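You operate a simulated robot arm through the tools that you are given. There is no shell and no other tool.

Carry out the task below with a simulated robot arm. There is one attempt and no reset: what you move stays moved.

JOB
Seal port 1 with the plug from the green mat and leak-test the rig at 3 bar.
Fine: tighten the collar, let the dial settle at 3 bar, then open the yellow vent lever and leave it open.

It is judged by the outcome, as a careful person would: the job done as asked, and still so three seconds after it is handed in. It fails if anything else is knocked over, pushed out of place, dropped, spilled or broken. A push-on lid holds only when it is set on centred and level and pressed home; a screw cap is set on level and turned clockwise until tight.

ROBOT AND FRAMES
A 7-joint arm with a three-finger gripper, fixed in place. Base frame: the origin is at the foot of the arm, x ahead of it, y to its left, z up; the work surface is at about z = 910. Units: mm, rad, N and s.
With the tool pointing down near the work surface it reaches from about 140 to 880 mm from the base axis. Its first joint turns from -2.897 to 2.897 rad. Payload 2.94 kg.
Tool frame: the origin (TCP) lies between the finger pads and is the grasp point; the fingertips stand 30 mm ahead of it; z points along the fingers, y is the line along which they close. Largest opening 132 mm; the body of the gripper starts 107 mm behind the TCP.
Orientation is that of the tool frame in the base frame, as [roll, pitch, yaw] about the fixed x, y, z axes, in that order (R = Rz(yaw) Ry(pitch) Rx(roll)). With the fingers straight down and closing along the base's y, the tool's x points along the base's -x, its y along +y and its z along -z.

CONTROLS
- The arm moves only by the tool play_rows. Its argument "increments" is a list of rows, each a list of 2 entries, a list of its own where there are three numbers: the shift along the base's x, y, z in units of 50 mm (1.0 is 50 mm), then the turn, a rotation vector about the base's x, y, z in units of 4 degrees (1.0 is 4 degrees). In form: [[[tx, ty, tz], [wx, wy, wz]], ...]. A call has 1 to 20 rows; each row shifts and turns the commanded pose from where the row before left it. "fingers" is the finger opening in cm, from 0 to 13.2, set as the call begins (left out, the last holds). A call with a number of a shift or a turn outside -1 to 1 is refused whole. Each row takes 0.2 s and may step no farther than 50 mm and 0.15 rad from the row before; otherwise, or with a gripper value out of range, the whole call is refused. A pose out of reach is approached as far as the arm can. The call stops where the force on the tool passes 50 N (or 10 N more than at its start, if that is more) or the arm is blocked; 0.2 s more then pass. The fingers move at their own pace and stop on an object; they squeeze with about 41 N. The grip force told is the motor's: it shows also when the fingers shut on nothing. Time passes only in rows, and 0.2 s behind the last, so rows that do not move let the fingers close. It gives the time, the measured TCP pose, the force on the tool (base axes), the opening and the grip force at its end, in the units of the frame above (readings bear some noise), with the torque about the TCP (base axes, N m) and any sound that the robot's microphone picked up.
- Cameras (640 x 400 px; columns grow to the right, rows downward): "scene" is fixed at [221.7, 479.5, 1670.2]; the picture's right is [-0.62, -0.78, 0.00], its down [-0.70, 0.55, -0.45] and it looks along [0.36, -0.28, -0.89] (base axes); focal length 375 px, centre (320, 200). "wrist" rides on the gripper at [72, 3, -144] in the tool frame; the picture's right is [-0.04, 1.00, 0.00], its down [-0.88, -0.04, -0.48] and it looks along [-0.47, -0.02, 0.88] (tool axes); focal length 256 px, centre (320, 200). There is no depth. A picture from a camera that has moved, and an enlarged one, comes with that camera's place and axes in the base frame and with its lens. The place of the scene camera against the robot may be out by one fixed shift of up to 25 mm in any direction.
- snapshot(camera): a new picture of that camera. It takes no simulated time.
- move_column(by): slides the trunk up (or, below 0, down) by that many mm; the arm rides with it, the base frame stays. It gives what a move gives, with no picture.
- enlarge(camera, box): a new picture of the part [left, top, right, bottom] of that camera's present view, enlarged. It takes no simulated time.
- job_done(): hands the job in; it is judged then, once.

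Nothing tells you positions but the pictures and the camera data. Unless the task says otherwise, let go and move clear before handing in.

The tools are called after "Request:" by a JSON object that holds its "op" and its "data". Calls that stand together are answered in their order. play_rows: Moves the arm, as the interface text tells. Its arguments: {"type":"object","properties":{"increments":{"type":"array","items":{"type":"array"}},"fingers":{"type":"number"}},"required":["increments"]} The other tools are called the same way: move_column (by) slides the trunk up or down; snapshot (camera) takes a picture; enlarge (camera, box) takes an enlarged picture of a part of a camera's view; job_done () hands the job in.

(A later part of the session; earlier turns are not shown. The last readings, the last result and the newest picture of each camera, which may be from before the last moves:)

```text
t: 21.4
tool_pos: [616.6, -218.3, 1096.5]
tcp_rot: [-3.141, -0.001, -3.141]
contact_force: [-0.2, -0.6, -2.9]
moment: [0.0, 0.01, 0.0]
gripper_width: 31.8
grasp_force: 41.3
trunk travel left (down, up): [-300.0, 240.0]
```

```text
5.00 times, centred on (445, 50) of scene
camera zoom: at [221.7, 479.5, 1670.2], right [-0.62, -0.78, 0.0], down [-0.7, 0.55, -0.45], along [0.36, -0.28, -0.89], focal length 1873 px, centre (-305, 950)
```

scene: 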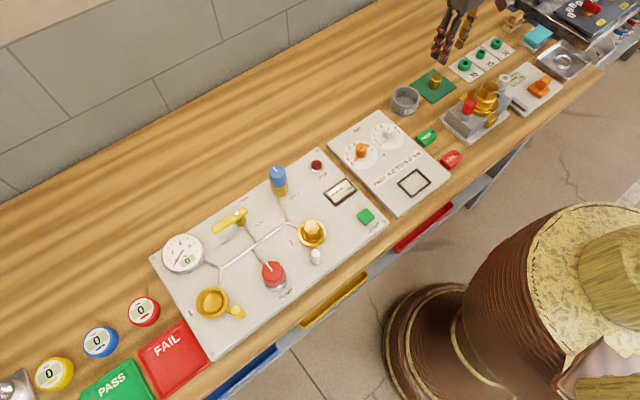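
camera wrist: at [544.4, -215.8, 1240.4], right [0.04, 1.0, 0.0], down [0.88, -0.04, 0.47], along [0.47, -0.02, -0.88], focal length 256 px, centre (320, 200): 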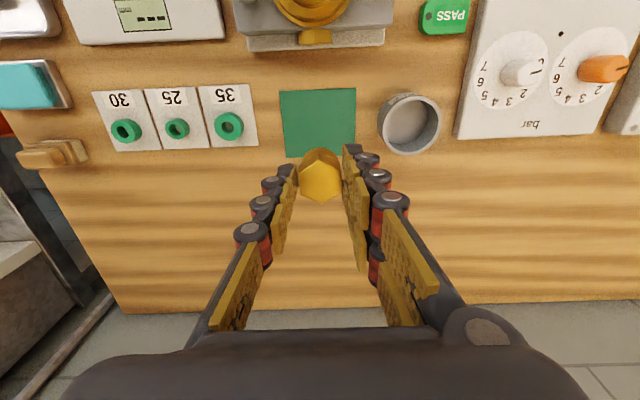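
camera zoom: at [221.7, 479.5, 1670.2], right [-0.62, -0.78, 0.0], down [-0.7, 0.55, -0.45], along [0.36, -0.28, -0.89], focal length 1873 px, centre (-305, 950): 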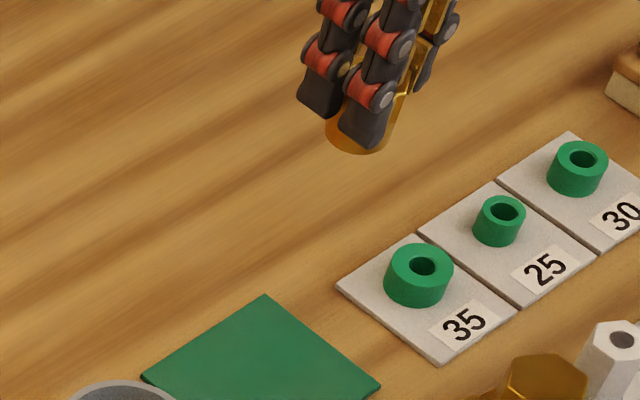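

The plug is held upright. Re-solving port 1 with consistent poses gives its centre at about (474.5, 571) with the ring plane near z≈919; I'll carry the plug there at a safe height.

Request:
{"op": "play_rows", "data": {"increments": [[[-0.1718, 0.93, 0], [0, 0, 0]], [[-0.1718, 0.93, 0], [0, 0, 0]], [[-0.1718, 0.93, 0], [0, 0, 0]], [[-0.1718, 0.93, 0], [0, 0, 0]], [[-0.1718, 0.93, 0], [0, 0, 0]], [[-0.1718, 0.93, 0], [0, 0, 0]], [[-0.1718, 0.93, 0], [0, 0, 0]], [[-0.1718, 0.93, 0], [0, 0, 0]], [[-0.1718, 0.93, 0], [0, 0, 0]], [[-0.1718, 0.93, 0], [0, 0, 0]], [[-0.1718, 0.93, 0], [0, 0, 0]], [[-0.1718, 0.93, 0], [0, 0, 0]], [[-0.1718, 0.93, 0], [0, 0, 0]], [[-0.1718, 0.93, 0], [0, 0, 0]], [[-0.1718, 0.93, 0], [0, 0, 0]], [[-0.1718, 0.93, 0], [0, 0, 0]], [[-0.1718, 0.92, 0], [0, 0, 0]], [[0, 0, 0], [0, 0, 0]], [[0, 0, 0], [0, 0, 0]]]}}

Request:
{"op": "snapshot", "data": {"camera": "wrist"}}

Request:
{"op": "enlarge", "data": {"camera": "wrist", "box": [240, 70, 400, 220]}}

Request:
{"op": "snapshot", "data": {"camera": "scene"}}

```text
t: 25.4
tool_pos: [471.2, 572.6, 1097.3]
tcp_rot: [-3.14, 0.0, -3.14]
contact_force: [0.3, 0.1, -1.1]
moment: [0.0, 0.01, -0.05]
gripper_width: 31.7
grasp_force: 40.4
trunk travel left (down, up): [-300.0, 240.0]
```

```text
taken
camera wrist: at [399.2, 575.5, 1240.2], right [0.04, 1.0, 0.0], down [0.88, -0.04, 0.48], along [0.47, -0.02, -0.88], focal length 256 px, centre (320, 200)
```

wrist: 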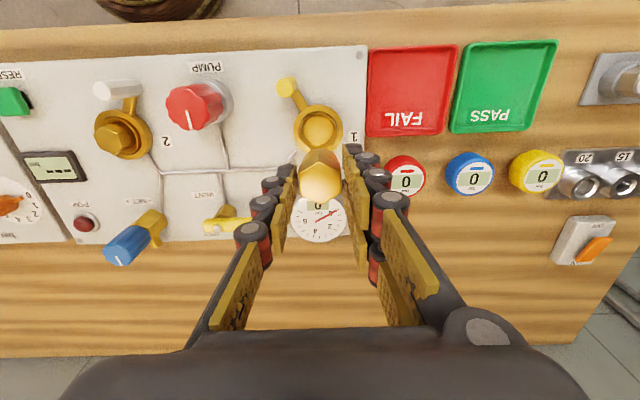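

```text
2.67 times, centred on (320, 145) of wrist
camera zoom: at [399.2, 575.5, 1240.2], right [0.04, 1.0, 0.0], down [0.88, -0.04, 0.48], along [0.47, -0.02, -0.88], focal length 683 px, centre (320, 347)
```

zoom: 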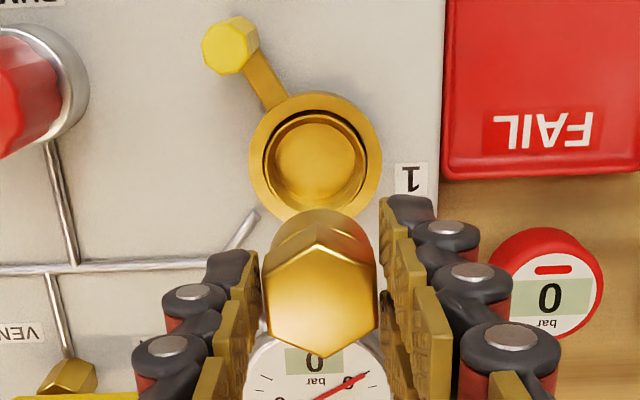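

```text
taken
```

scene: 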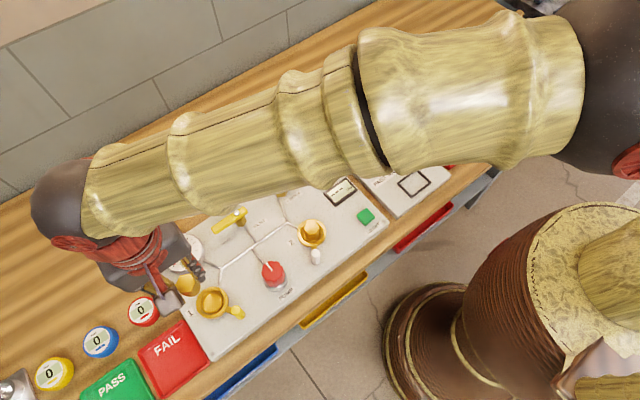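

The port shows about 2 mm toward −y of the plug axis and nearly aligned in x. I'll correct and descend part-way for a finer check.

Request:
{"op": "play_rows", "data": {"increments": [[[0.02, -0.04, -0.3], [0, 0, 0]], [[0, 0, -0.5], [0, 0, 0]], [[0, 0, -0.5], [0, 0, 0]], [[0, 0, -0.3], [0, 0, 0]], [[0, 0, 0], [0, 0, 0]], [[0, 0, 0], [0, 0, 0]]]}}

Request:
{"op": "enlarge", "data": {"camera": "wrist", "box": [240, 70, 400, 220]}}

Request:
{"op": "enlarge", "data": {"camera": "scene", "box": [140, 220, 280, 330]}}

```text
t: 26.8
tool_pos: [474.3, 569.2, 1015.9]
tcp_rot: [-3.141, 0.001, 3.141]
contact_force: [-1.0, 0.9, -1.2]
moment: [0.02, 0.04, -0.01]
gripper_width: 31.6
grasp_force: 40.9
trunk travel left (down, up): [-300.0, 240.0]
```

```text
2.67 times, centred on (320, 145) of wrist
camera zoom: at [402.4, 572.1, 1159.4], right [0.04, 1.0, 0.0], down [0.88, -0.04, 0.48], along [0.47, -0.02, -0.88], focal length 683 px, centre (320, 347)
```

zoom: 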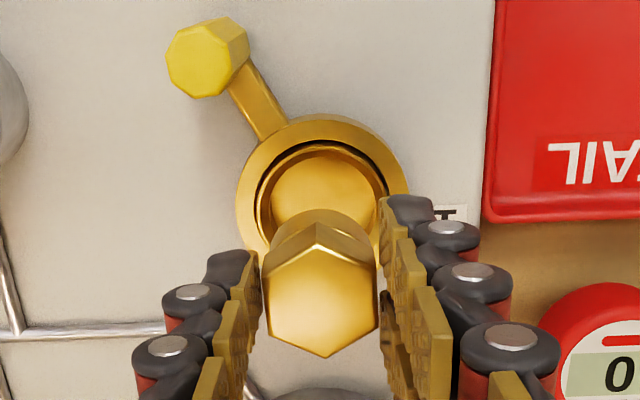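

```text
3.64 times, centred on (210, 275) of scene
camera zoom: at [221.7, 479.5, 1670.2], right [-0.62, -0.78, 0.0], down [-0.7, 0.55, -0.45], along [0.36, -0.28, -0.89], focal length 1362 px, centre (720, -73)
```

zoom: 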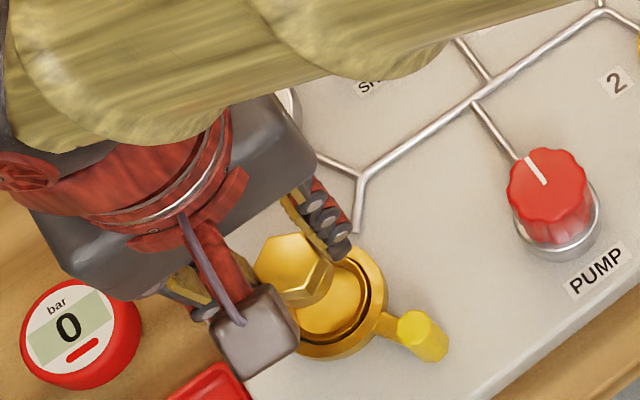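

The plug is within about 1–2 mm of the port axis. I'll nudge slightly and descend to just above the collar for another look.

Request:
{"op": "play_rows", "data": {"increments": [[[-0.02, 0.01, -0.2], [0, 0, 0]], [[0, 0, -0.2], [0, 0, 0]], [[0, 0, -0.2], [0, 0, 0]], [[0, 0, 0], [0, 0, 0]], [[0, 0, 0], [0, 0, 0]]]}}

Request:
{"op": "enlarge", "data": {"camera": "wrist", "box": [240, 70, 400, 220]}}

Request:
{"op": "enlarge", "data": {"camera": "scene", "box": [160, 250, 260, 330]}}

```text
t: 28.0
tool_pos: [473.0, 570.7, 984.6]
tcp_rot: [-3.141, 0.0, 3.141]
contact_force: [-0.1, 0.2, -1.7]
moment: [0.0, -0.01, 0.02]
gripper_width: 32.0
grasp_force: 40.9
trunk travel left (down, up): [-300.0, 240.0]
```

```text
2.67 times, centred on (320, 145) of wrist
camera zoom: at [401.3, 572.7, 1128.5], right [0.04, 1.0, 0.0], down [0.88, -0.04, 0.48], along [0.48, -0.02, -0.88], focal length 683 px, centre (320, 347)
```

zoom: 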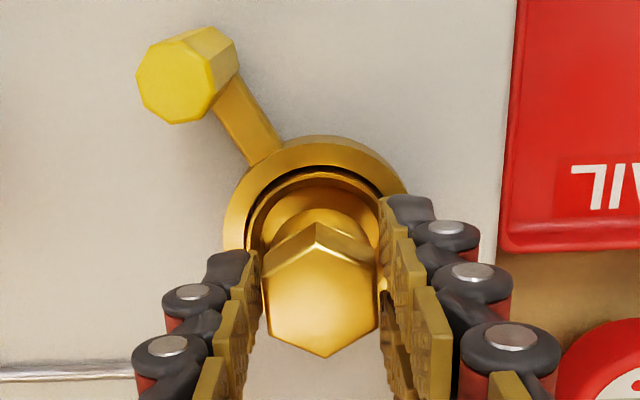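

```text
5.00 times, centred on (210, 290) of scene
camera zoom: at [221.7, 479.5, 1670.2], right [-0.62, -0.78, 0.0], down [-0.7, 0.55, -0.45], along [0.36, -0.28, -0.89], focal length 1873 px, centre (870, -250)
```

zoom: 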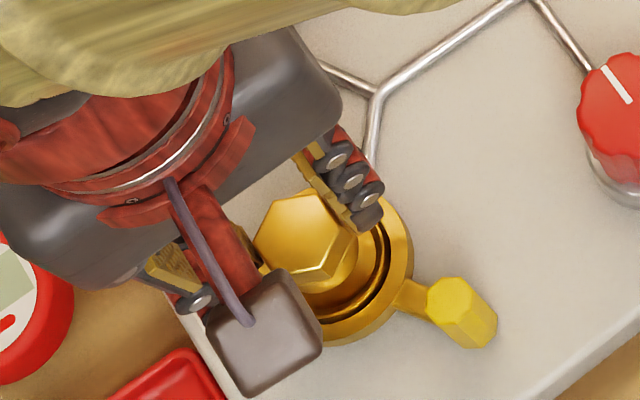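

The plug is aligned with the port to about a millimetre. I'll lower it slowly into the cup, watching the force.

Request:
{"op": "play_rows", "data": {"increments": [[[0, 0, -0.1], [0, 0, 0]], [[0, 0, -0.1], [0, 0, 0]], [[0, 0, -0.1], [0, 0, 0]], [[0, 0, -0.08], [0, 0, 0]], [[0, 0, -0.06], [0, 0, 0]], [[0, 0, 0], [0, 0, 0]]]}}

Request:
{"op": "enlarge", "data": {"camera": "wrist", "box": [240, 70, 400, 220]}}

Request:
{"op": "enlarge", "data": {"camera": "scene", "box": [160, 250, 260, 330]}}

```text
t: 29.4
tool_pos: [474.1, 570.6, 963.8]
tcp_rot: [-3.142, 0.0, -3.141]
contact_force: [0.2, -0.5, -2.2]
moment: [0.0, -0.04, -0.01]
gripper_width: 32.1
grasp_force: 41.0
trunk travel left (down, up): [-300.0, 240.0]
```

```text
2.67 times, centred on (320, 145) of wrist
camera zoom: at [402.0, 573.1, 1106.9], right [0.04, 1.0, 0.0], down [0.88, -0.04, 0.48], along [0.48, -0.02, -0.88], focal length 683 px, centre (320, 347)
```

zoom: 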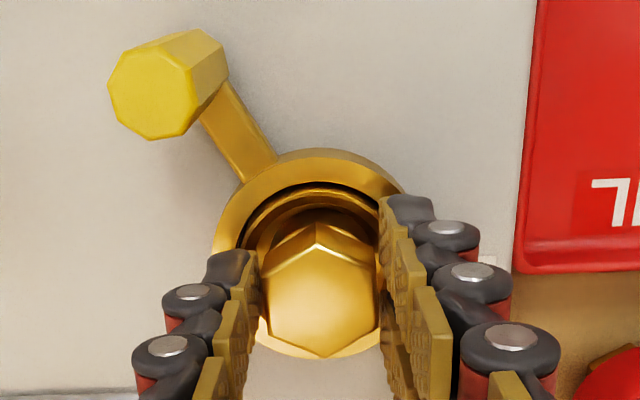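

```text
5.00 times, centred on (210, 290) of scene
camera zoom: at [221.7, 479.5, 1670.2], right [-0.62, -0.78, 0.0], down [-0.7, 0.55, -0.45], along [0.36, -0.28, -0.89], focal length 1873 px, centre (870, -250)
```

zoom: 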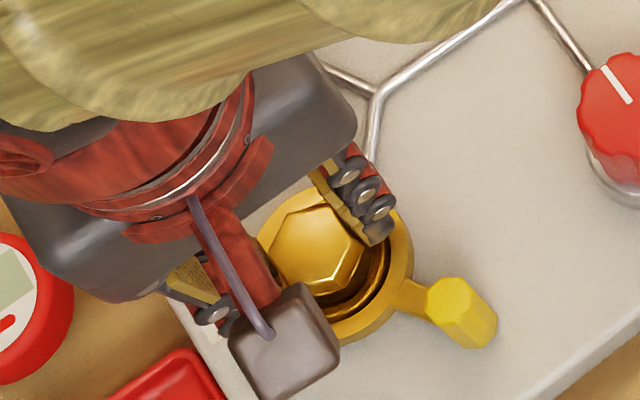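

The plug is entering the cup cleanly, no contact yet. I'll continue in small steps until I feel the seat.

Request:
{"op": "play_rows", "data": {"increments": [[[-0.01, 0, -0.04], [0, 0, 0]], [[0, 0, -0.04], [0, 0, 0]], [[0, 0, -0.04], [0, 0, 0]], [[0, 0, -0.04], [0, 0, 0]], [[0, 0, -0.04], [0, 0, 0]], [[0, 0, 0], [0, 0, 0]]]}}

Request:
{"op": "enlarge", "data": {"camera": "wrist", "box": [240, 70, 400, 220]}}

Request:
{"op": "enlarge", "data": {"camera": "scene", "box": [160, 250, 260, 330]}}

```text
t: 30.8
tool_pos: [473.4, 570.4, 959.8]
tcp_rot: [3.137, 0.006, 3.14]
contact_force: [3.5, -2.7, 38.3]
moment: [-0.11, -0.19, 0.01]
gripper_width: 32.4
grasp_force: 40.8
trunk travel left (down, up): [-300.0, 240.0]
```

```text
2.67 times, centred on (320, 145) of wrist
camera zoom: at [400.6, 571.8, 1101.3], right [0.04, 1.0, 0.01], down [0.88, -0.04, 0.48], along [0.48, -0.01, -0.88], focal length 683 px, centre (320, 347)
```

zoom: 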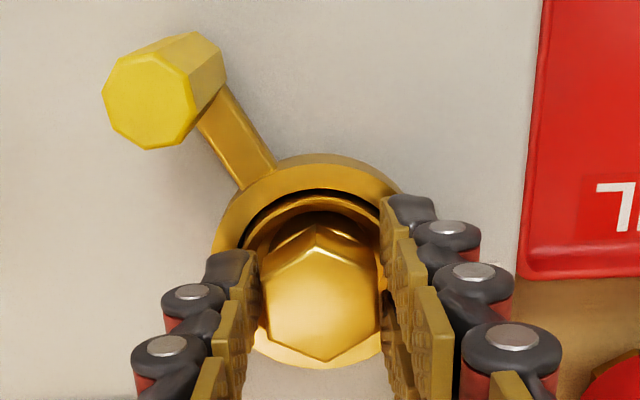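

```text
5.00 times, centred on (210, 290) of scene
camera zoom: at [221.7, 479.5, 1670.2], right [-0.62, -0.78, 0.0], down [-0.7, 0.55, -0.45], along [0.36, -0.28, -0.89], focal length 1873 px, centre (870, -250)
```

zoom: 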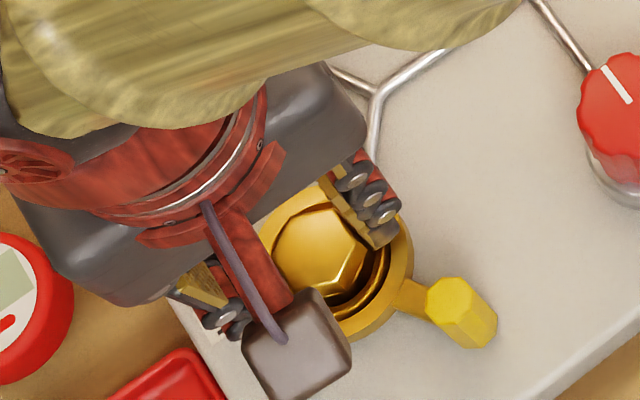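

I feel 38 N of upward force at TCP z≈960, and the plug looks centred in the bore at nearly the same height as port 2's plug. I'll ease off the pressure, release, and back up to inspect it.

Request:
{"op": "play_rows", "data": {"increments": [[[0, 0, 0.06], [0, 0, 0]], [[0, 0, 0], [0, 0, 0]]]}}

Request:
{"op": "play_rows", "data": {"increments": [[[0, 0, 0], [0, 0, 0]], [[0, 0, 0], [0, 0, 0]], [[0, 0, 0], [0, 0, 0]], [[0, 0, 0.4], [0, 0, 0]], [[0, 0, 0.6], [0, 0, 0]], [[0, 0, 0.6], [0, 0, 0]], [[0, 0, 0], [0, 0, 0]]], "fingers": 6.0}}

Request:
{"op": "enlarge", "data": {"camera": "wrist", "box": [240, 70, 400, 220]}}

Request:
{"op": "enlarge", "data": {"camera": "scene", "box": [160, 250, 260, 330]}}

```text
t: 31.4
tool_pos: [472.9, 569.3, 958.8]
tcp_rot: [3.141, 0.0, -3.141]
contact_force: [9.9, 4.1, 26.4]
moment: [0.33, -0.65, -0.06]
gripper_width: 32.4
grasp_force: 40.9
trunk travel left (down, up): [-300.0, 240.0]
```

```text
t: 33.0
tool_pos: [471.4, 570.5, 1036.4]
tcp_rot: [3.141, 0.0, 3.14]
contact_force: [0.2, -0.3, -0.7]
moment: [0.0, 0.02, -0.02]
gripper_width: 60.1
grasp_force: 0.1
trunk travel left (down, up): [-300.0, 240.0]
```

```text
2.67 times, centred on (320, 145) of wrist
camera zoom: at [399.4, 572.6, 1179.2], right [0.04, 1.0, 0.0], down [0.88, -0.04, 0.48], along [0.47, -0.02, -0.88], focal length 683 px, centre (320, 347)
```

zoom: 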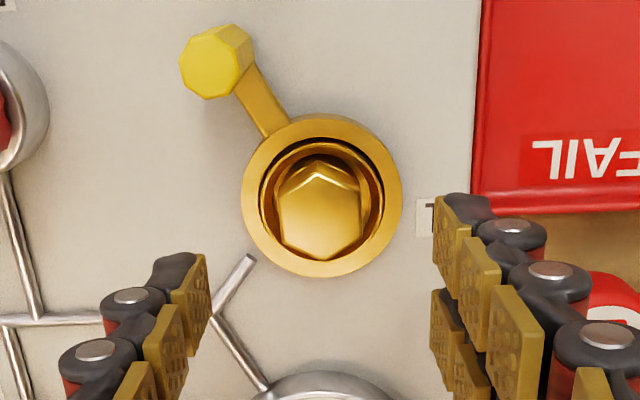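

```text
5.00 times, centred on (210, 290) of scene
camera zoom: at [221.7, 479.5, 1670.2], right [-0.62, -0.78, 0.0], down [-0.7, 0.55, -0.45], along [0.36, -0.28, -0.89], focal length 1873 px, centre (870, -250)
```

zoom: 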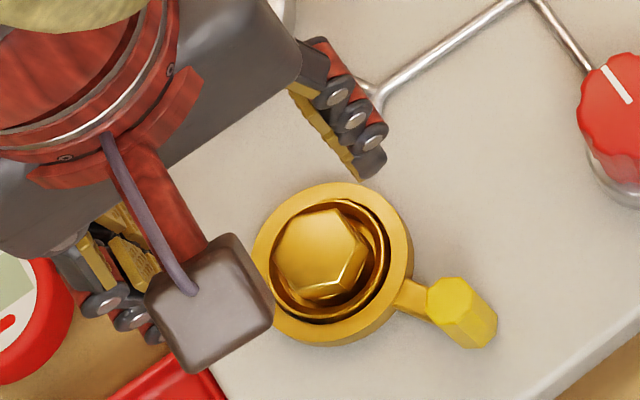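

The plug sits in the port, centred and apparently level, maybe a couple of millimetres proud compared with port 2. I'll close the fingers and press down on its top to make sure it is home.

Request:
{"op": "play_rows", "data": {"increments": [[[0, 0, 0], [0, 0, 0]], [[0, 0, 0], [0, 0, 0]], [[0, 0, 0], [0, 0, 0]], [[0, 0, 0], [0, 0, 0]], [[0, 0, -0.5], [0, 0, 0]], [[0, 0, -0.4], [0, 0, 0]], [[0, 0, -0.2], [0, 0, 0]], [[0, 0, -0.1], [0, 0, 0]], [[0, 0, -0.04], [0, 0, 0]], [[0, 0, -0.04], [0, 0, 0]], [[0, 0, -0.04], [0, 0, 0]], [[0, 0, 0], [0, 0, 0]]], "fingers": 0}}

Request:
{"op": "enlarge", "data": {"camera": "wrist", "box": [240, 70, 400, 220]}}

```text
t: 35.6
tool_pos: [472.1, 571.0, 971.9]
tcp_rot: [3.142, 0.002, 3.141]
contact_force: [-0.5, 0.5, 7.2]
moment: [0.0, -0.01, 0.01]
gripper_width: 5.8
grasp_force: 28.3
trunk travel left (down, up): [-300.0, 240.0]
```

```text
2.67 times, centred on (320, 145) of wrist
camera zoom: at [400.0, 572.9, 1115.4], right [0.04, 1.0, 0.0], down [0.88, -0.04, 0.48], along [0.48, -0.02, -0.88], focal length 683 px, centre (320, 347)
```

zoom: 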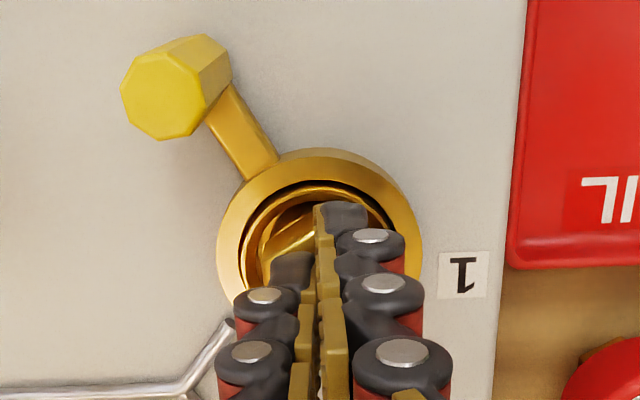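

The closed fingertips touch the plug top at TCP z≈972. Now pressing firmly in 1 mm steps.

Request:
{"op": "play_rows", "data": {"increments": [[[0, 0, -0.03], [0, 0, 0]], [[0, 0, -0.03], [0, 0, 0]], [[0, 0, -0.03], [0, 0, 0]], [[0, 0, 0], [0, 0, 0]]]}}

Request:
{"op": "enlarge", "data": {"camera": "scene", "box": [160, 250, 260, 330]}}

```text
t: 36.6
tool_pos: [471.7, 570.5, 972.2]
tcp_rot: [3.134, 0.005, -3.141]
contact_force: [-1.8, -2.1, 40.3]
moment: [-0.02, 0.09, -0.01]
gripper_width: 6.0
grasp_force: 28.6
trunk travel left (down, up): [-300.0, 240.0]
```

```text
5.00 times, centred on (210, 290) of scene
camera zoom: at [221.7, 479.5, 1670.2], right [-0.62, -0.78, 0.0], down [-0.7, 0.55, -0.45], along [0.36, -0.28, -0.89], focal length 1873 px, centre (870, -250)
```

zoom: 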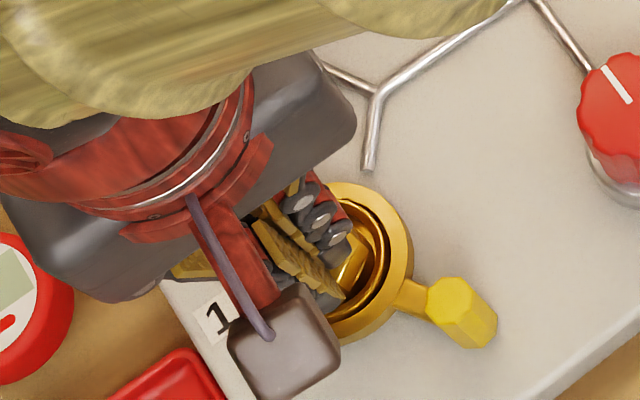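

At 40 N the plug doesn't move any further, so it has bottomed. I'll retreat and compare port 1 with port 2 from the same relative viewpoint.

Request:
{"op": "play_rows", "data": {"increments": [[[0, 0, 0.2], [0, 0, 0]], [[0, 0, 0.6], [0, 0, 0]], [[0, 0, 0.6], [0, 0, 0]], [[0, 0, 0], [0, 0, 0]], [[0, 0, 0], [0, 0, 0]]], "fingers": 11}}

Request:
{"op": "enlarge", "data": {"camera": "wrist", "box": [240, 70, 400, 220]}}

Request:
{"op": "play_rows", "data": {"increments": [[[-0.02, -0.9, 0], [0, 0, 0]], [[-0.02, -0.98, 0], [0, 0, 0]], [[-0.02, -0.98, 0], [0, 0, 0]], [[-0.02, -0.98, 0], [0, 0, 0]], [[0, -0.98, 0], [0, 0, 0]], [[0, 0, 0], [0, 0, 0]], [[0, 0, 0], [0, 0, 0]]]}}

Request:
{"op": "enlarge", "data": {"camera": "wrist", "box": [240, 70, 400, 220]}}

Request:
{"op": "snapshot", "data": {"camera": "wrist"}}

Request:
{"op": "enlarge", "data": {"camera": "scene", "box": [160, 200, 360, 330]}}

```text
t: 37.8
tool_pos: [472.7, 569.9, 1035.3]
tcp_rot: [-3.141, 0.0, 3.141]
contact_force: [1.4, -0.6, -0.5]
moment: [-0.03, -0.02, -0.01]
gripper_width: 91.9
grasp_force: 0.0
trunk travel left (down, up): [-300.0, 240.0]
```

```text
2.67 times, centred on (320, 145) of wrist
camera zoom: at [400.4, 573.1, 1178.7], right [0.04, 1.0, 0.0], down [0.88, -0.04, 0.48], along [0.47, -0.02, -0.88], focal length 683 px, centre (320, 347)
```

zoom: 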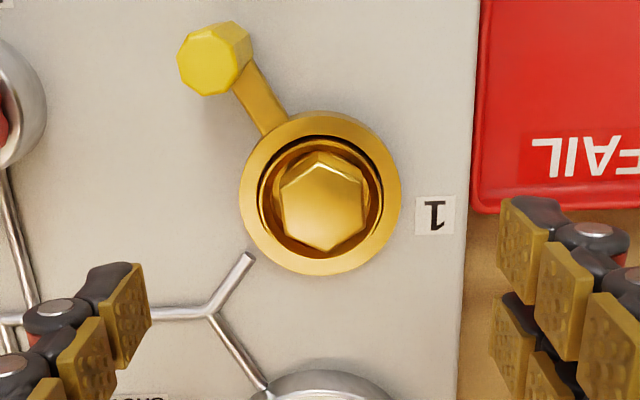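

```text
t: 39.4
tool_pos: [465.6, 329.8, 1036.5]
tcp_rot: [3.141, -0.001, 3.141]
contact_force: [0.6, -0.5, 0.7]
moment: [-0.05, -0.04, 0.01]
gripper_width: 109.9
grasp_force: 0.0
trunk travel left (down, up): [-300.0, 240.0]
```

```text
2.67 times, centred on (320, 145) of wrist
camera zoom: at [394.4, 332.7, 1180.6], right [0.04, 1.0, 0.0], down [0.88, -0.04, 0.48], along [0.48, -0.02, -0.88], focal length 683 px, centre (320, 347)
```

zoom: 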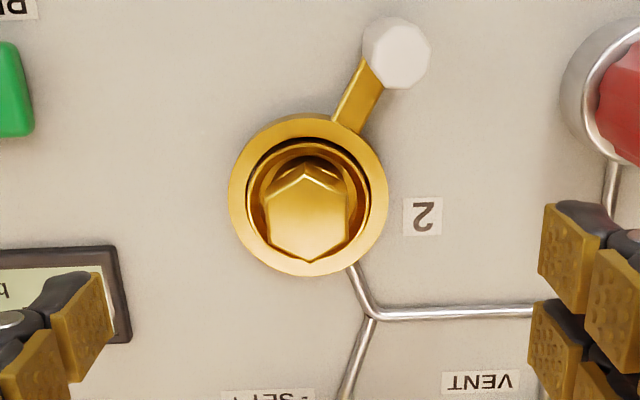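

```text
taken
camera wrist: at [394.4, 332.7, 1180.6], right [0.04, 1.0, 0.0], down [0.88, -0.04, 0.48], along [0.48, -0.02, -0.88], focal length 256 px, centre (320, 200)
```

wrist: 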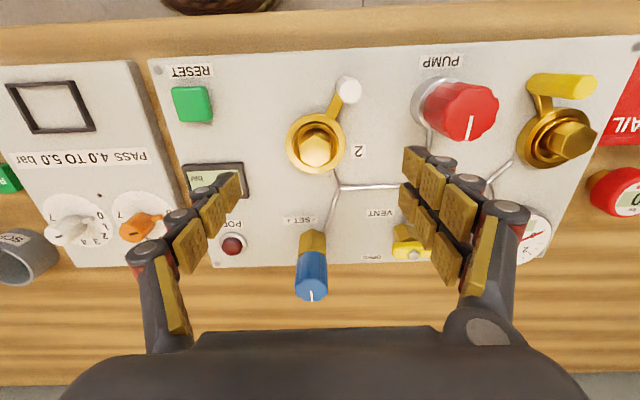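

```text
3.08 times, centred on (260, 265) of scene
camera zoom: at [221.7, 479.5, 1670.2], right [-0.62, -0.78, 0.0], down [-0.7, 0.55, -0.45], along [0.36, -0.28, -0.89], focal length 1153 px, centre (505, 0)
```

zoom: 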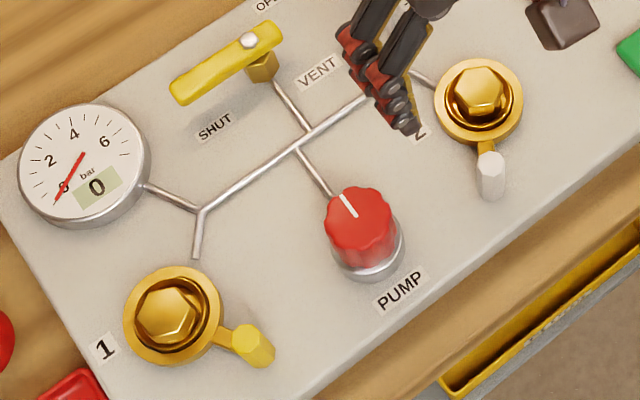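

Both plugs now sit alike in their ports. Port 2's collar lever points about 60° clockwise of port 1's, so port 1's collar must be turned clockwise; I'll move above its yellow handle post with the gripper yawed to match the tangent.

Request:
{"op": "play_rows", "data": {"increments": [[[-0.1, 0.463, 0], [0, 0, 0.944]], [[-0.1, 0.463, 0], [0, 0, 0.944]], [[-0.1, 0.463, 0], [0, 0, 0.944]], [[-0.1, 0.463, 0], [0, 0, 0.944]], [[-0.1, 0.463, 0], [0, 0, 0.944]], [[-0.1, 0.463, 0], [0, 0, 0.944]], [[-0.1, 0.463, 0], [0, 0, 0.944]], [[-0.1, 0.463, 0], [0, 0, 0.944]], [[-0.11, 0.463, 0], [0, 0, 0.944]], [[0, 0, 0], [0, 0, 0]], [[0, 0, 0], [0, 0, 0]]], "fingers": 6}}

Request:
{"op": "snapshot", "data": {"camera": "wrist"}}

Request:
{"op": "enlarge", "data": {"camera": "wrist", "box": [240, 70, 400, 220]}}

Request:
{"op": "enlarge", "data": {"camera": "scene", "box": [160, 230, 300, 340]}}

```text
t: 41.8
tool_pos: [422.9, 537.8, 1035.9]
tcp_rot: [3.141, 0.0, -2.546]
contact_force: [-0.7, -0.1, -1.0]
moment: [0.02, -0.01, 0.01]
gripper_width: 60.0
grasp_force: 0.0
trunk travel left (down, up): [-300.0, 240.0]
```

```text
taken
camera wrist: at [361.6, 499.5, 1179.7], right [-0.52, 0.85, 0.0], down [0.75, 0.46, 0.48], along [0.4, 0.25, -0.88], focal length 256 px, centre (320, 200)
```

wrist: 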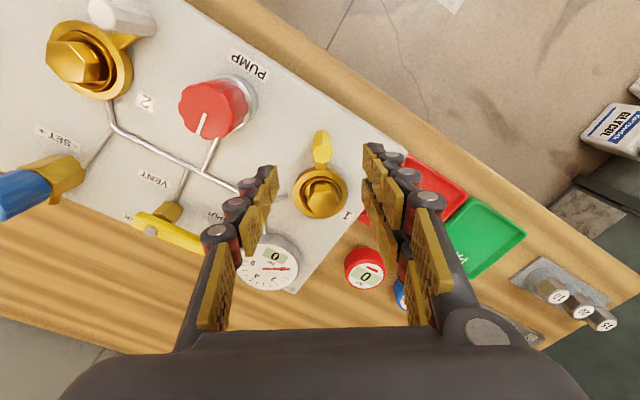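

```text
2.67 times, centred on (320, 145) of wrist
camera zoom: at [361.6, 499.5, 1179.7], right [-0.52, 0.85, 0.0], down [0.75, 0.46, 0.48], along [0.4, 0.25, -0.88], focal length 683 px, centre (320, 347)
```

zoom: 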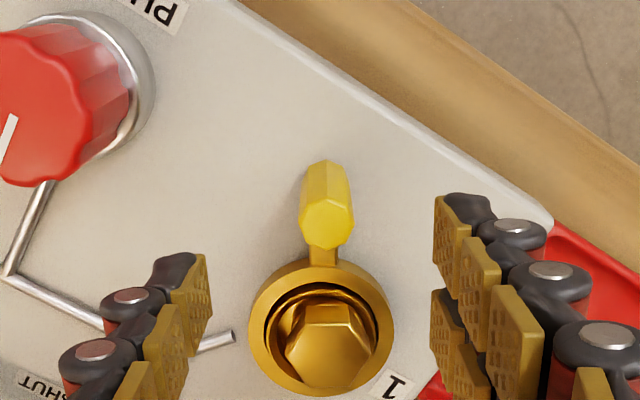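

```text
3.64 times, centred on (230, 285) of scene
camera zoom: at [221.7, 479.5, 1670.2], right [-0.62, -0.78, 0.0], down [-0.7, 0.55, -0.45], along [0.36, -0.28, -0.89], focal length 1362 px, centre (647, -109)
```

zoom: 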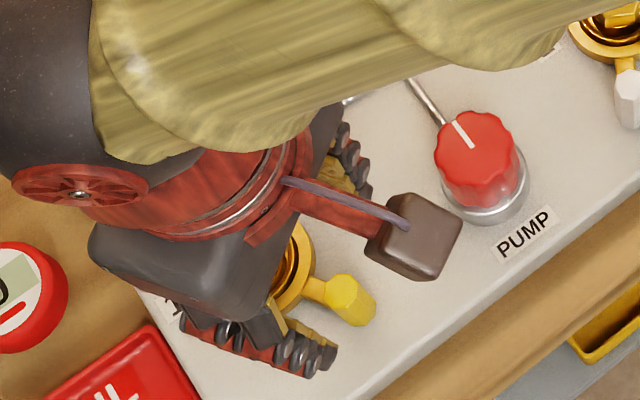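

I place the collar axis at about (476, 570) and the handle post at about (423, 539), top near z≈960. I'll align over the post and come down just above it for a check.

Request:
{"op": "play_rows", "data": {"increments": [[[-0.028, 0.042, -0.2], [0, 0, -0.87]], [[0, 0, -0.3], [0, 0, 0]], [[0, 0, -0.2], [0, 0, 0]], [[0, 0, 0], [0, 0, 0]], [[0, 0, 0], [0, 0, 0]]]}}

Request:
{"op": "enlarge", "data": {"camera": "wrist", "box": [240, 70, 400, 220]}}

Request:
{"op": "enlarge", "data": {"camera": "scene", "box": [180, 240, 280, 330]}}

```text
t: 43.0
tool_pos: [421.6, 539.1, 1002.4]
tcp_rot: [-3.141, -0.001, -2.607]
contact_force: [0.1, -0.1, 0.5]
moment: [0.0, 0.0, -0.02]
gripper_width: 60.1
grasp_force: 0.0
trunk travel left (down, up): [-300.0, 240.0]
```

```text
2.67 times, centred on (320, 145) of wrist
camera zoom: at [357.4, 505.6, 1145.9], right [-0.47, 0.88, 0.0], down [0.78, 0.41, 0.48], along [0.42, 0.22, -0.88], focal length 683 px, centre (320, 347)
```

zoom: 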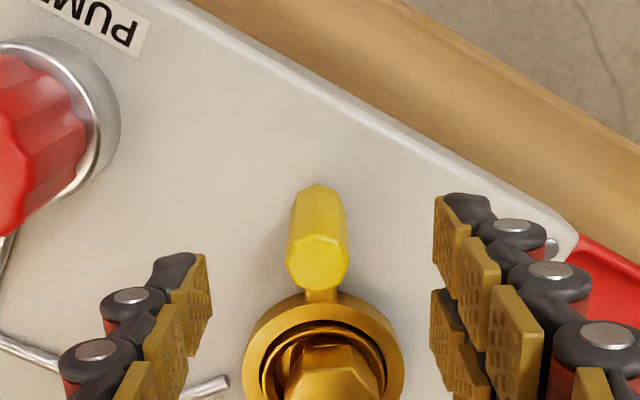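

```text
4.44 times, centred on (230, 285) of scene
camera zoom: at [221.7, 479.5, 1670.2], right [-0.62, -0.78, 0.0], down [-0.7, 0.55, -0.45], along [0.36, -0.28, -0.89], focal length 1665 px, centre (720, -178)
```

zoom: 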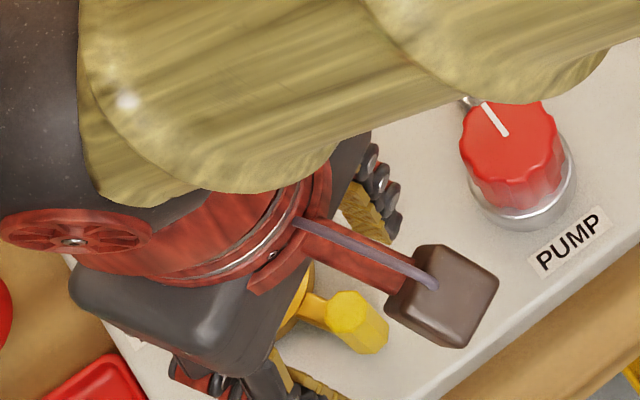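

The post is centred between the fingers, its top near z≈960. I'll descend around it and narrow the fingers to a loose cage.

Request:
{"op": "play_rows", "data": {"increments": [[[0, -0.01, -0.3], [0, 0, 0]], [[0, 0, -0.3], [0, 0, 0]], [[0, 0, -0.16], [0, 0, 0]], [[0, 0, 0], [0, 0, 0]]]}}

Request:
{"op": "play_rows", "data": {"increments": [[[0, 0, 0], [0, 0, 0]], [[0, 0, 0], [0, 0, 0]], [[0, 0, 0], [0, 0, 0]]], "fingers": 3.0}}

Request:
{"op": "enlarge", "data": {"camera": "wrist", "box": [240, 100, 400, 250]}}

Request:
{"op": "enlarge", "data": {"camera": "scene", "box": [180, 240, 280, 330]}}

```text
t: 44.0
tool_pos: [420.3, 539.4, 963.0]
tcp_rot: [3.141, 0.0, -2.608]
contact_force: [0.4, -0.1, -0.3]
moment: [0.03, 0.0, 0.0]
gripper_width: 59.9
grasp_force: 0.1
trunk travel left (down, up): [-300.0, 240.0]
```

```text
t: 44.8
tool_pos: [421.0, 539.6, 964.7]
tcp_rot: [3.14, 0.0, -2.608]
contact_force: [0.2, -0.4, 0.0]
moment: [0.02, 0.0, -0.02]
gripper_width: 29.6
grasp_force: 0.0
trunk travel left (down, up): [-300.0, 240.0]
```

```text
2.67 times, centred on (320, 175) of wrist
camera zoom: at [357.7, 504.7, 1107.1], right [-0.47, 0.88, 0.0], down [0.78, 0.41, 0.48], along [0.42, 0.22, -0.88], focal length 683 px, centre (320, 267)
```

zoom: 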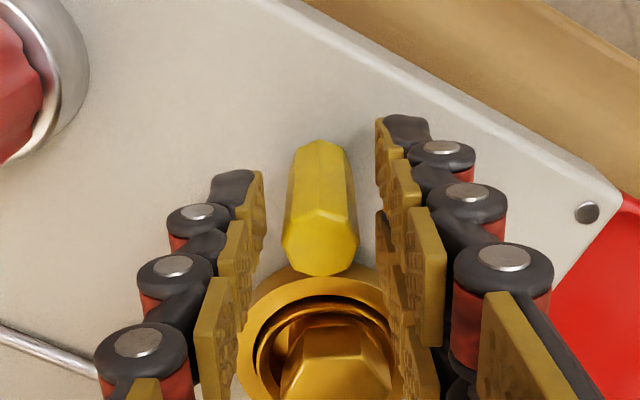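

```text
4.44 times, centred on (230, 285) of scene
camera zoom: at [221.7, 479.5, 1670.2], right [-0.62, -0.78, 0.0], down [-0.7, 0.55, -0.45], along [0.36, -0.28, -0.89], focal length 1665 px, centre (720, -178)
```

zoom: 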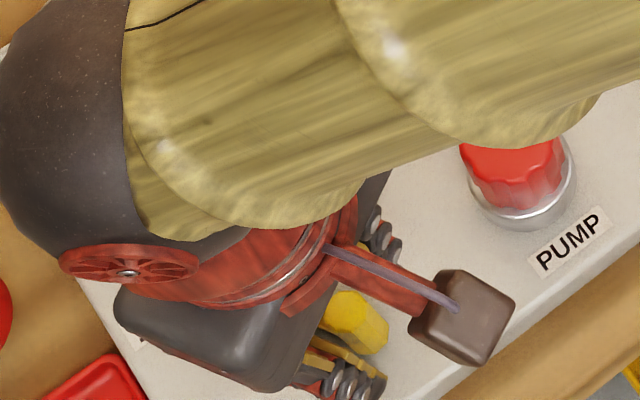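

The post is caged between the pads. I'll start sweeping it clockwise along its arc, turning the gripper with it, and check the force as it goes.

Request:
{"op": "play_rows", "data": {"increments": [[[-0.0414, 0.0754, 0], [0, 0, -1]], [[-0.0362, 0.078, 0], [0, 0, -1]], [[-0.0304, 0.0804, 0], [0, 0, -1]], [[-0.025, 0.0822, 0], [0, 0, -1]], [[0, 0, 0], [0, 0, 0]]]}}

Request:
{"op": "enlarge", "data": {"camera": "wrist", "box": [240, 100, 400, 250]}}

Request:
{"op": "enlarge", "data": {"camera": "scene", "box": [180, 240, 280, 330]}}

```text
t: 46.0
tool_pos: [414.5, 555.1, 963.5]
tcp_rot: [-3.14, 0.0, -2.888]
contact_force: [0.8, -1.3, 0.2]
moment: [-0.01, -0.01, -0.02]
gripper_width: 30.7
grasp_force: 0.5
trunk travel left (down, up): [-300.0, 240.0]
```

```text
2.67 times, centred on (320, 175) of wrist
camera zoom: at [344.0, 539.2, 1106.9], right [-0.21, 0.98, 0.0], down [0.86, 0.18, 0.48], along [0.47, 0.1, -0.88], focal length 683 px, centre (320, 267)
```

zoom: 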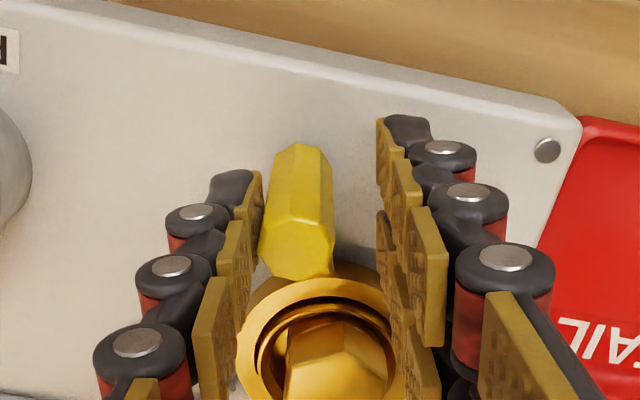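

```text
4.44 times, centred on (230, 285) of scene
camera zoom: at [221.7, 479.5, 1670.2], right [-0.62, -0.78, 0.0], down [-0.7, 0.55, -0.45], along [0.36, -0.28, -0.89], focal length 1665 px, centre (720, -178)
```

zoom: 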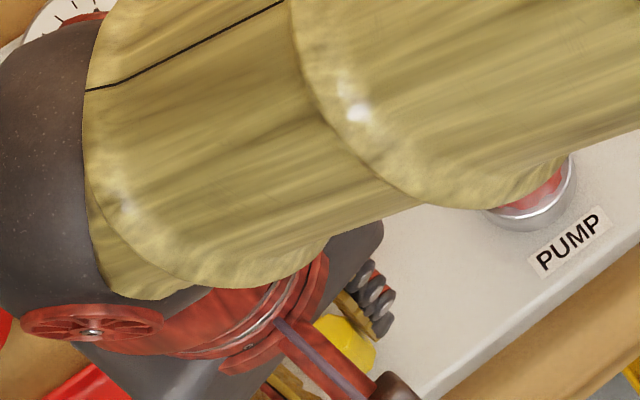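

The post turns freely with the trailing pad pushing it. Continuing the sweep.

Request:
{"op": "play_rows", "data": {"increments": [[[-0.019, 0.084, 0], [0, 0, -1]], [[-0.0132, 0.085, 0], [0, 0, -1]], [[-0.0072, 0.0856, 0], [0, 0, -1]], [[-0.0012, 0.086, 0], [0, 0, -1]], [[0.0048, 0.0858, 0], [0, 0, -1]], [[0.0108, 0.0854, 0], [0, 0, -1]], [[0, 0, 0], [0, 0, 0]]]}}

Request:
{"op": "enlarge", "data": {"camera": "wrist", "box": [240, 100, 400, 250]}}

```text
t: 47.6
tool_pos: [413.8, 581.3, 962.4]
tcp_rot: [3.141, 0.0, 2.977]
contact_force: [-0.1, -0.6, 0.1]
moment: [0.02, 0.03, 0.0]
gripper_width: 30.5
grasp_force: 0.5
trunk travel left (down, up): [-300.0, 240.0]
```

```text
2.67 times, centred on (320, 175) of wrist
camera zoom: at [342.9, 595.3, 1106.4], right [0.21, 0.98, 0.0], down [0.86, -0.18, 0.48], along [0.47, -0.1, -0.88], focal length 683 px, centre (320, 267)
```

zoom: 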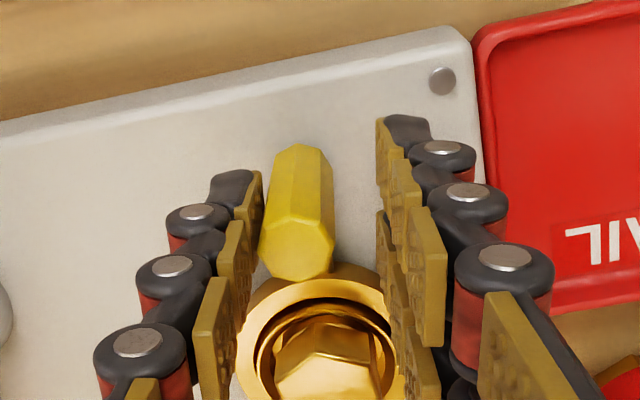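

Still free-turning. Continuing toward the +30° position seen on port 2, watching for tightening.

Request:
{"op": "play_rows", "data": {"increments": [[[0.0168, 0.0844, 0], [0, 0, -1]], [[0.0224, 0.083, 0], [0, 0, -1]], [[0.0284, 0.0812, 0], [0, 0, -1]], [[0.0338, 0.079, 0], [0, 0, -1]], [[0, 0, 0], [0, 0, 0]]]}}

Request:
{"op": "enlarge", "data": {"camera": "wrist", "box": [240, 100, 400, 250]}}

```text
t: 48.8
tool_pos: [417.5, 597.1, 962.5]
tcp_rot: [3.141, 0.001, 2.695]
contact_force: [0.4, -1.1, -0.1]
moment: [-0.05, -0.01, 0.02]
gripper_width: 30.5
grasp_force: 0.5
trunk travel left (down, up): [-300.0, 240.0]
```

```text
2.67 times, centred on (320, 175) of wrist
camera zoom: at [354.8, 630.4, 1106.5], right [0.47, 0.88, 0.0], down [0.78, -0.41, 0.48], along [0.42, -0.22, -0.88], focal length 683 px, centre (320, 267)
```

zoom: 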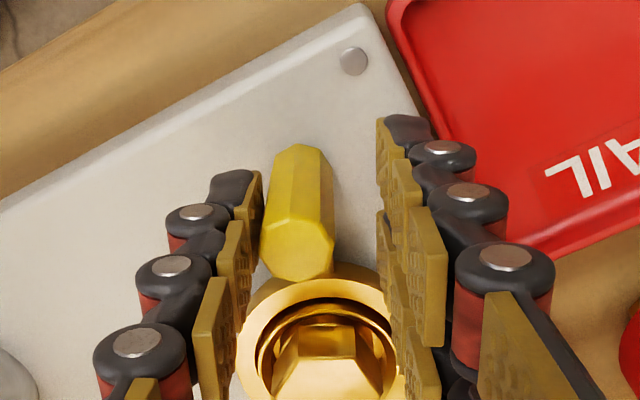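

Request:
{"op": "play_rows", "data": {"increments": [[[0.0394, 0.0764, 0], [0, 0, -1]], [[0.0444, 0.0736, 0], [0, 0, -1]], [[0.0496, 0.0702, 0], [0, 0, -1]], [[0, 0, 0], [0, 0, 0]]]}}

Request:
{"op": "enlarge", "data": {"camera": "wrist", "box": [240, 100, 400, 250]}}

```text
t: 49.8
tool_pos: [424.8, 607.7, 962.2]
tcp_rot: [-3.141, -0.001, 2.486]
contact_force: [-1.9, -2.6, 1.2]
moment: [-0.11, 0.07, -0.04]
gripper_width: 33.0
grasp_force: 2.3
trunk travel left (down, up): [-300.0, 240.0]
```

```text
2.67 times, centred on (320, 175) of wrist
camera zoom: at [370.0, 653.2, 1106.2], right [0.64, 0.77, 0.0], down [0.67, -0.56, 0.48], along [0.36, -0.31, -0.88], focal length 683 px, centre (320, 267)
```

zoom: 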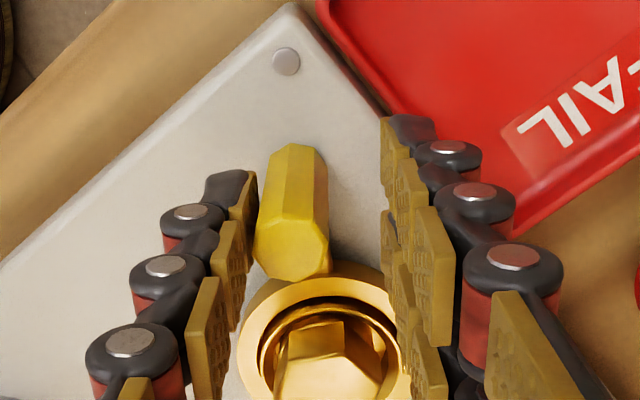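

Resistance has begun near the +30° position and the trailing finger is being pushed back. I'll grip the post firmly, then push on to tighten.

Request:
{"op": "play_rows", "data": {"increments": [[[0, 0, 0], [0, 0, 0]], [[0, 0, 0], [0, 0, 0]], [[0, 0, 0], [0, 0, 0]], [[0, 0, 0], [0, 0, 0]]], "fingers": 1.0}}

Request:
{"op": "enlarge", "data": {"camera": "wrist", "box": [240, 100, 400, 250]}}

```text
t: 50.8
tool_pos: [423.3, 604.8, 962.6]
tcp_rot: [-3.14, 0.0, 2.49]
contact_force: [-15.4, -18.6, 1.2]
moment: [-0.58, 0.41, 0.01]
gripper_width: 26.6
grasp_force: 12.5
trunk travel left (down, up): [-300.0, 240.0]
```

```text
2.67 times, centred on (320, 175) of wrist
camera zoom: at [368.5, 651.5, 1105.8], right [0.64, 0.77, 0.0], down [0.68, -0.56, 0.48], along [0.36, -0.31, -0.88], focal length 683 px, centre (320, 267)
```

zoom: 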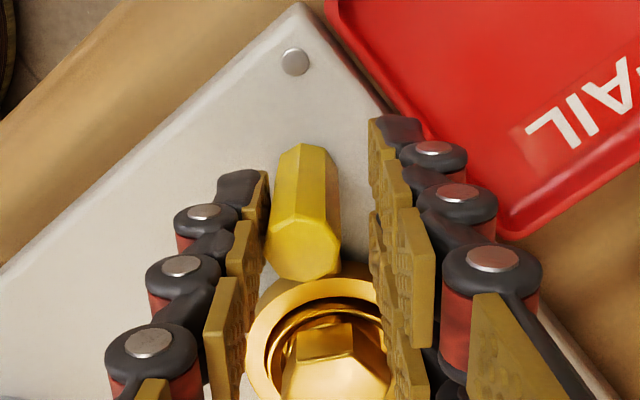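

The post resists with about 24 N at roughly the same angle as port 2's lever. I'll push a bit more tangentially to confirm it is hard tight.

Request:
{"op": "play_rows", "data": {"increments": [[[0.018, 0.024, 0], [0, 0, -0.3]], [[0.018, 0.024, 0], [0, 0, -0.3]], [[0, 0, 0], [0, 0, 0]]]}}

Request:
{"op": "enlarge", "data": {"camera": "wrist", "box": [240, 100, 400, 250]}}

```text
t: 51.6
tool_pos: [425.9, 606.6, 962.1]
tcp_rot: [-3.139, 0.0, 2.446]
contact_force: [-15.8, -26.5, -2.4]
moment: [-0.73, 0.38, 0.12]
gripper_width: 30.9
grasp_force: 15.8
trunk travel left (down, up): [-300.0, 240.0]
```

```text
2.67 times, centred on (320, 175) of wrist
camera zoom: at [372.7, 655.7, 1106.0], right [0.67, 0.74, 0.0], down [0.65, -0.59, 0.48], along [0.35, -0.32, -0.88], focal length 683 px, centre (320, 267)
```

zoom: 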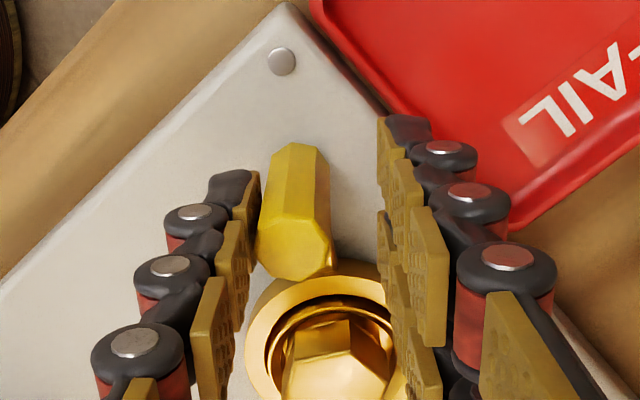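

The collar is at a hard stop with its lever at about +31°, matching port 2. I'll open and rise clear, then inspect.

Request:
{"op": "play_rows", "data": {"increments": [[[0, 0, 0], [0, 0, 0]], [[0, 0, 0], [0, 0, 0]], [[0, 0, 0], [0, 0, 0]], [[0, 0, 0.5], [0, 0, 0]], [[0, 0, 0.8], [0, 0, 0]], [[0, 0, 0.8], [0, 0, 0]], [[0, 0, 0], [0, 0, 0]]], "fingers": 7.0}}

Request:
{"op": "snapshot", "data": {"camera": "wrist"}}

Request:
{"op": "snapshot", "data": {"camera": "scene"}}

```text
t: 53.2
tool_pos: [427.3, 611.1, 1068.2]
tcp_rot: [-3.141, 0.001, 2.446]
contact_force: [0.1, 0.1, 0.1]
moment: [0.02, -0.01, 0.01]
gripper_width: 70.1
grasp_force: 0.1
trunk travel left (down, up): [-300.0, 240.0]
```

```text
taken
camera wrist: at [373.4, 659.6, 1211.5], right [0.67, 0.74, 0.0], down [0.65, -0.59, 0.48], along [0.35, -0.32, -0.88], focal length 256 px, centre (320, 200)
```

wrist: 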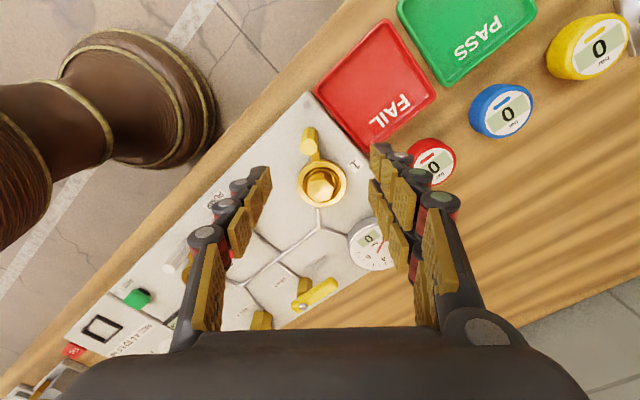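

```text
taken
```

scene: 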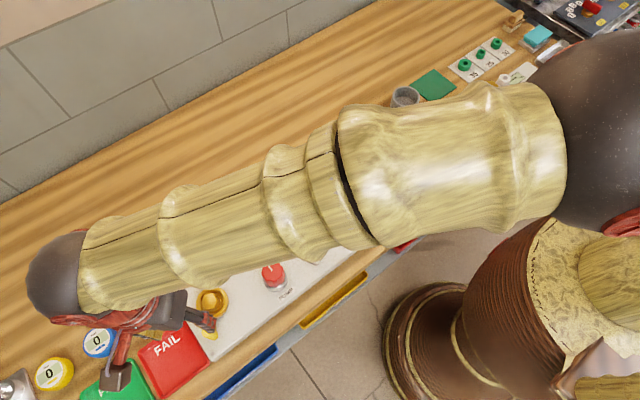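

Collar 1 now matches collar 2. Next I'll straighten the gripper and move over the pump knob to study it.

Request:
{"op": "play_rows", "data": {"increments": [[[0.0166, -0.325, 0], [0, 0, 0.9975]], [[0.0166, -0.325, 0], [0, 0, 0.9975]], [[0.0166, -0.325, 0], [0, 0, 0.9975]], [[0.0166, -0.325, 0], [0, 0, 0.9975]], [[0.0166, -0.325, 0], [0, 0, 0.9975]], [[0.0166, -0.325, 0], [0, 0, 0.9975]], [[0.0166, -0.325, 0], [0, 0, 0.9975]], [[0.0166, -0.325, 0], [0, 0, 0.9975]], [[0.0166, -0.325, 0], [0, 0, 0.9975]], [[0.0166, -0.325, 0], [0, 0, 0.9975]], [[0, 0, 0], [0, 0, 0]]], "fingers": 9}}

Request:
{"op": "snapshot", "data": {"camera": "wrist"}}

Request:
{"op": "enlarge", "data": {"camera": "wrist", "box": [220, 50, 420, 200]}}

Request:
{"op": "enlarge", "data": {"camera": "scene", "box": [160, 200, 360, 330]}}

```text
t: 55.6
tool_pos: [435.4, 448.3, 1069.2]
tcp_rot: [-3.14, -0.001, -3.141]
contact_force: [1.2, 0.1, 0.0]
moment: [0.0, 0.0, 0.01]
gripper_width: 90.0
grasp_force: 0.0
trunk travel left (down, up): [-300.0, 240.0]
```

```text
taken
camera wrist: at [362.6, 451.1, 1212.1], right [0.04, 1.0, 0.0], down [0.88, -0.04, 0.48], along [0.48, -0.02, -0.88], focal length 256 px, centre (320, 200)
```

wrist: 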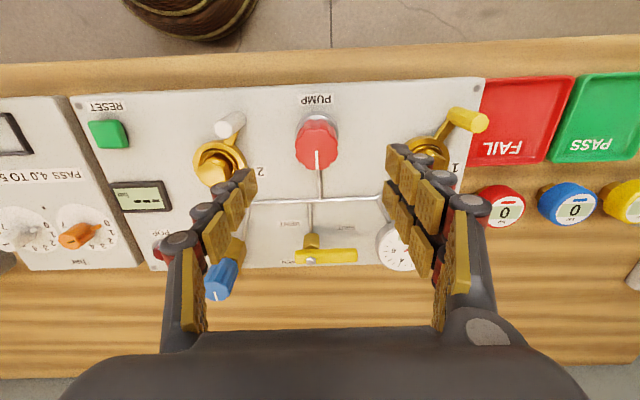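

```text
2.67 times, centred on (320, 125) of wrist
camera zoom: at [362.6, 451.1, 1212.1], right [0.04, 1.0, 0.0], down [0.88, -0.04, 0.48], along [0.48, -0.02, -0.88], focal length 683 px, centre (320, 400)
```

zoom: 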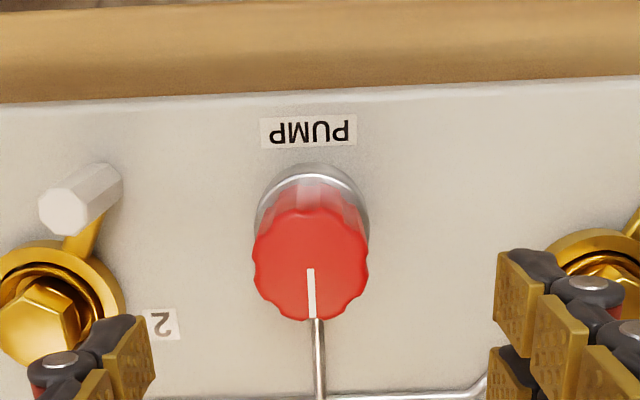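

```text
3.08 times, centred on (260, 265) of scene
camera zoom: at [221.7, 479.5, 1670.2], right [-0.62, -0.78, 0.0], down [-0.7, 0.55, -0.45], along [0.36, -0.28, -0.89], focal length 1153 px, centre (505, 0)
```

zoom: 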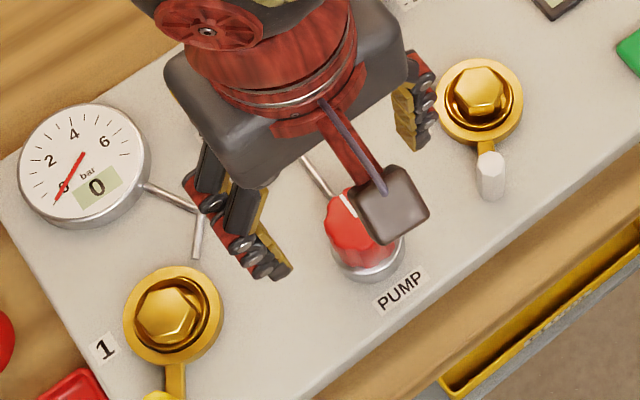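

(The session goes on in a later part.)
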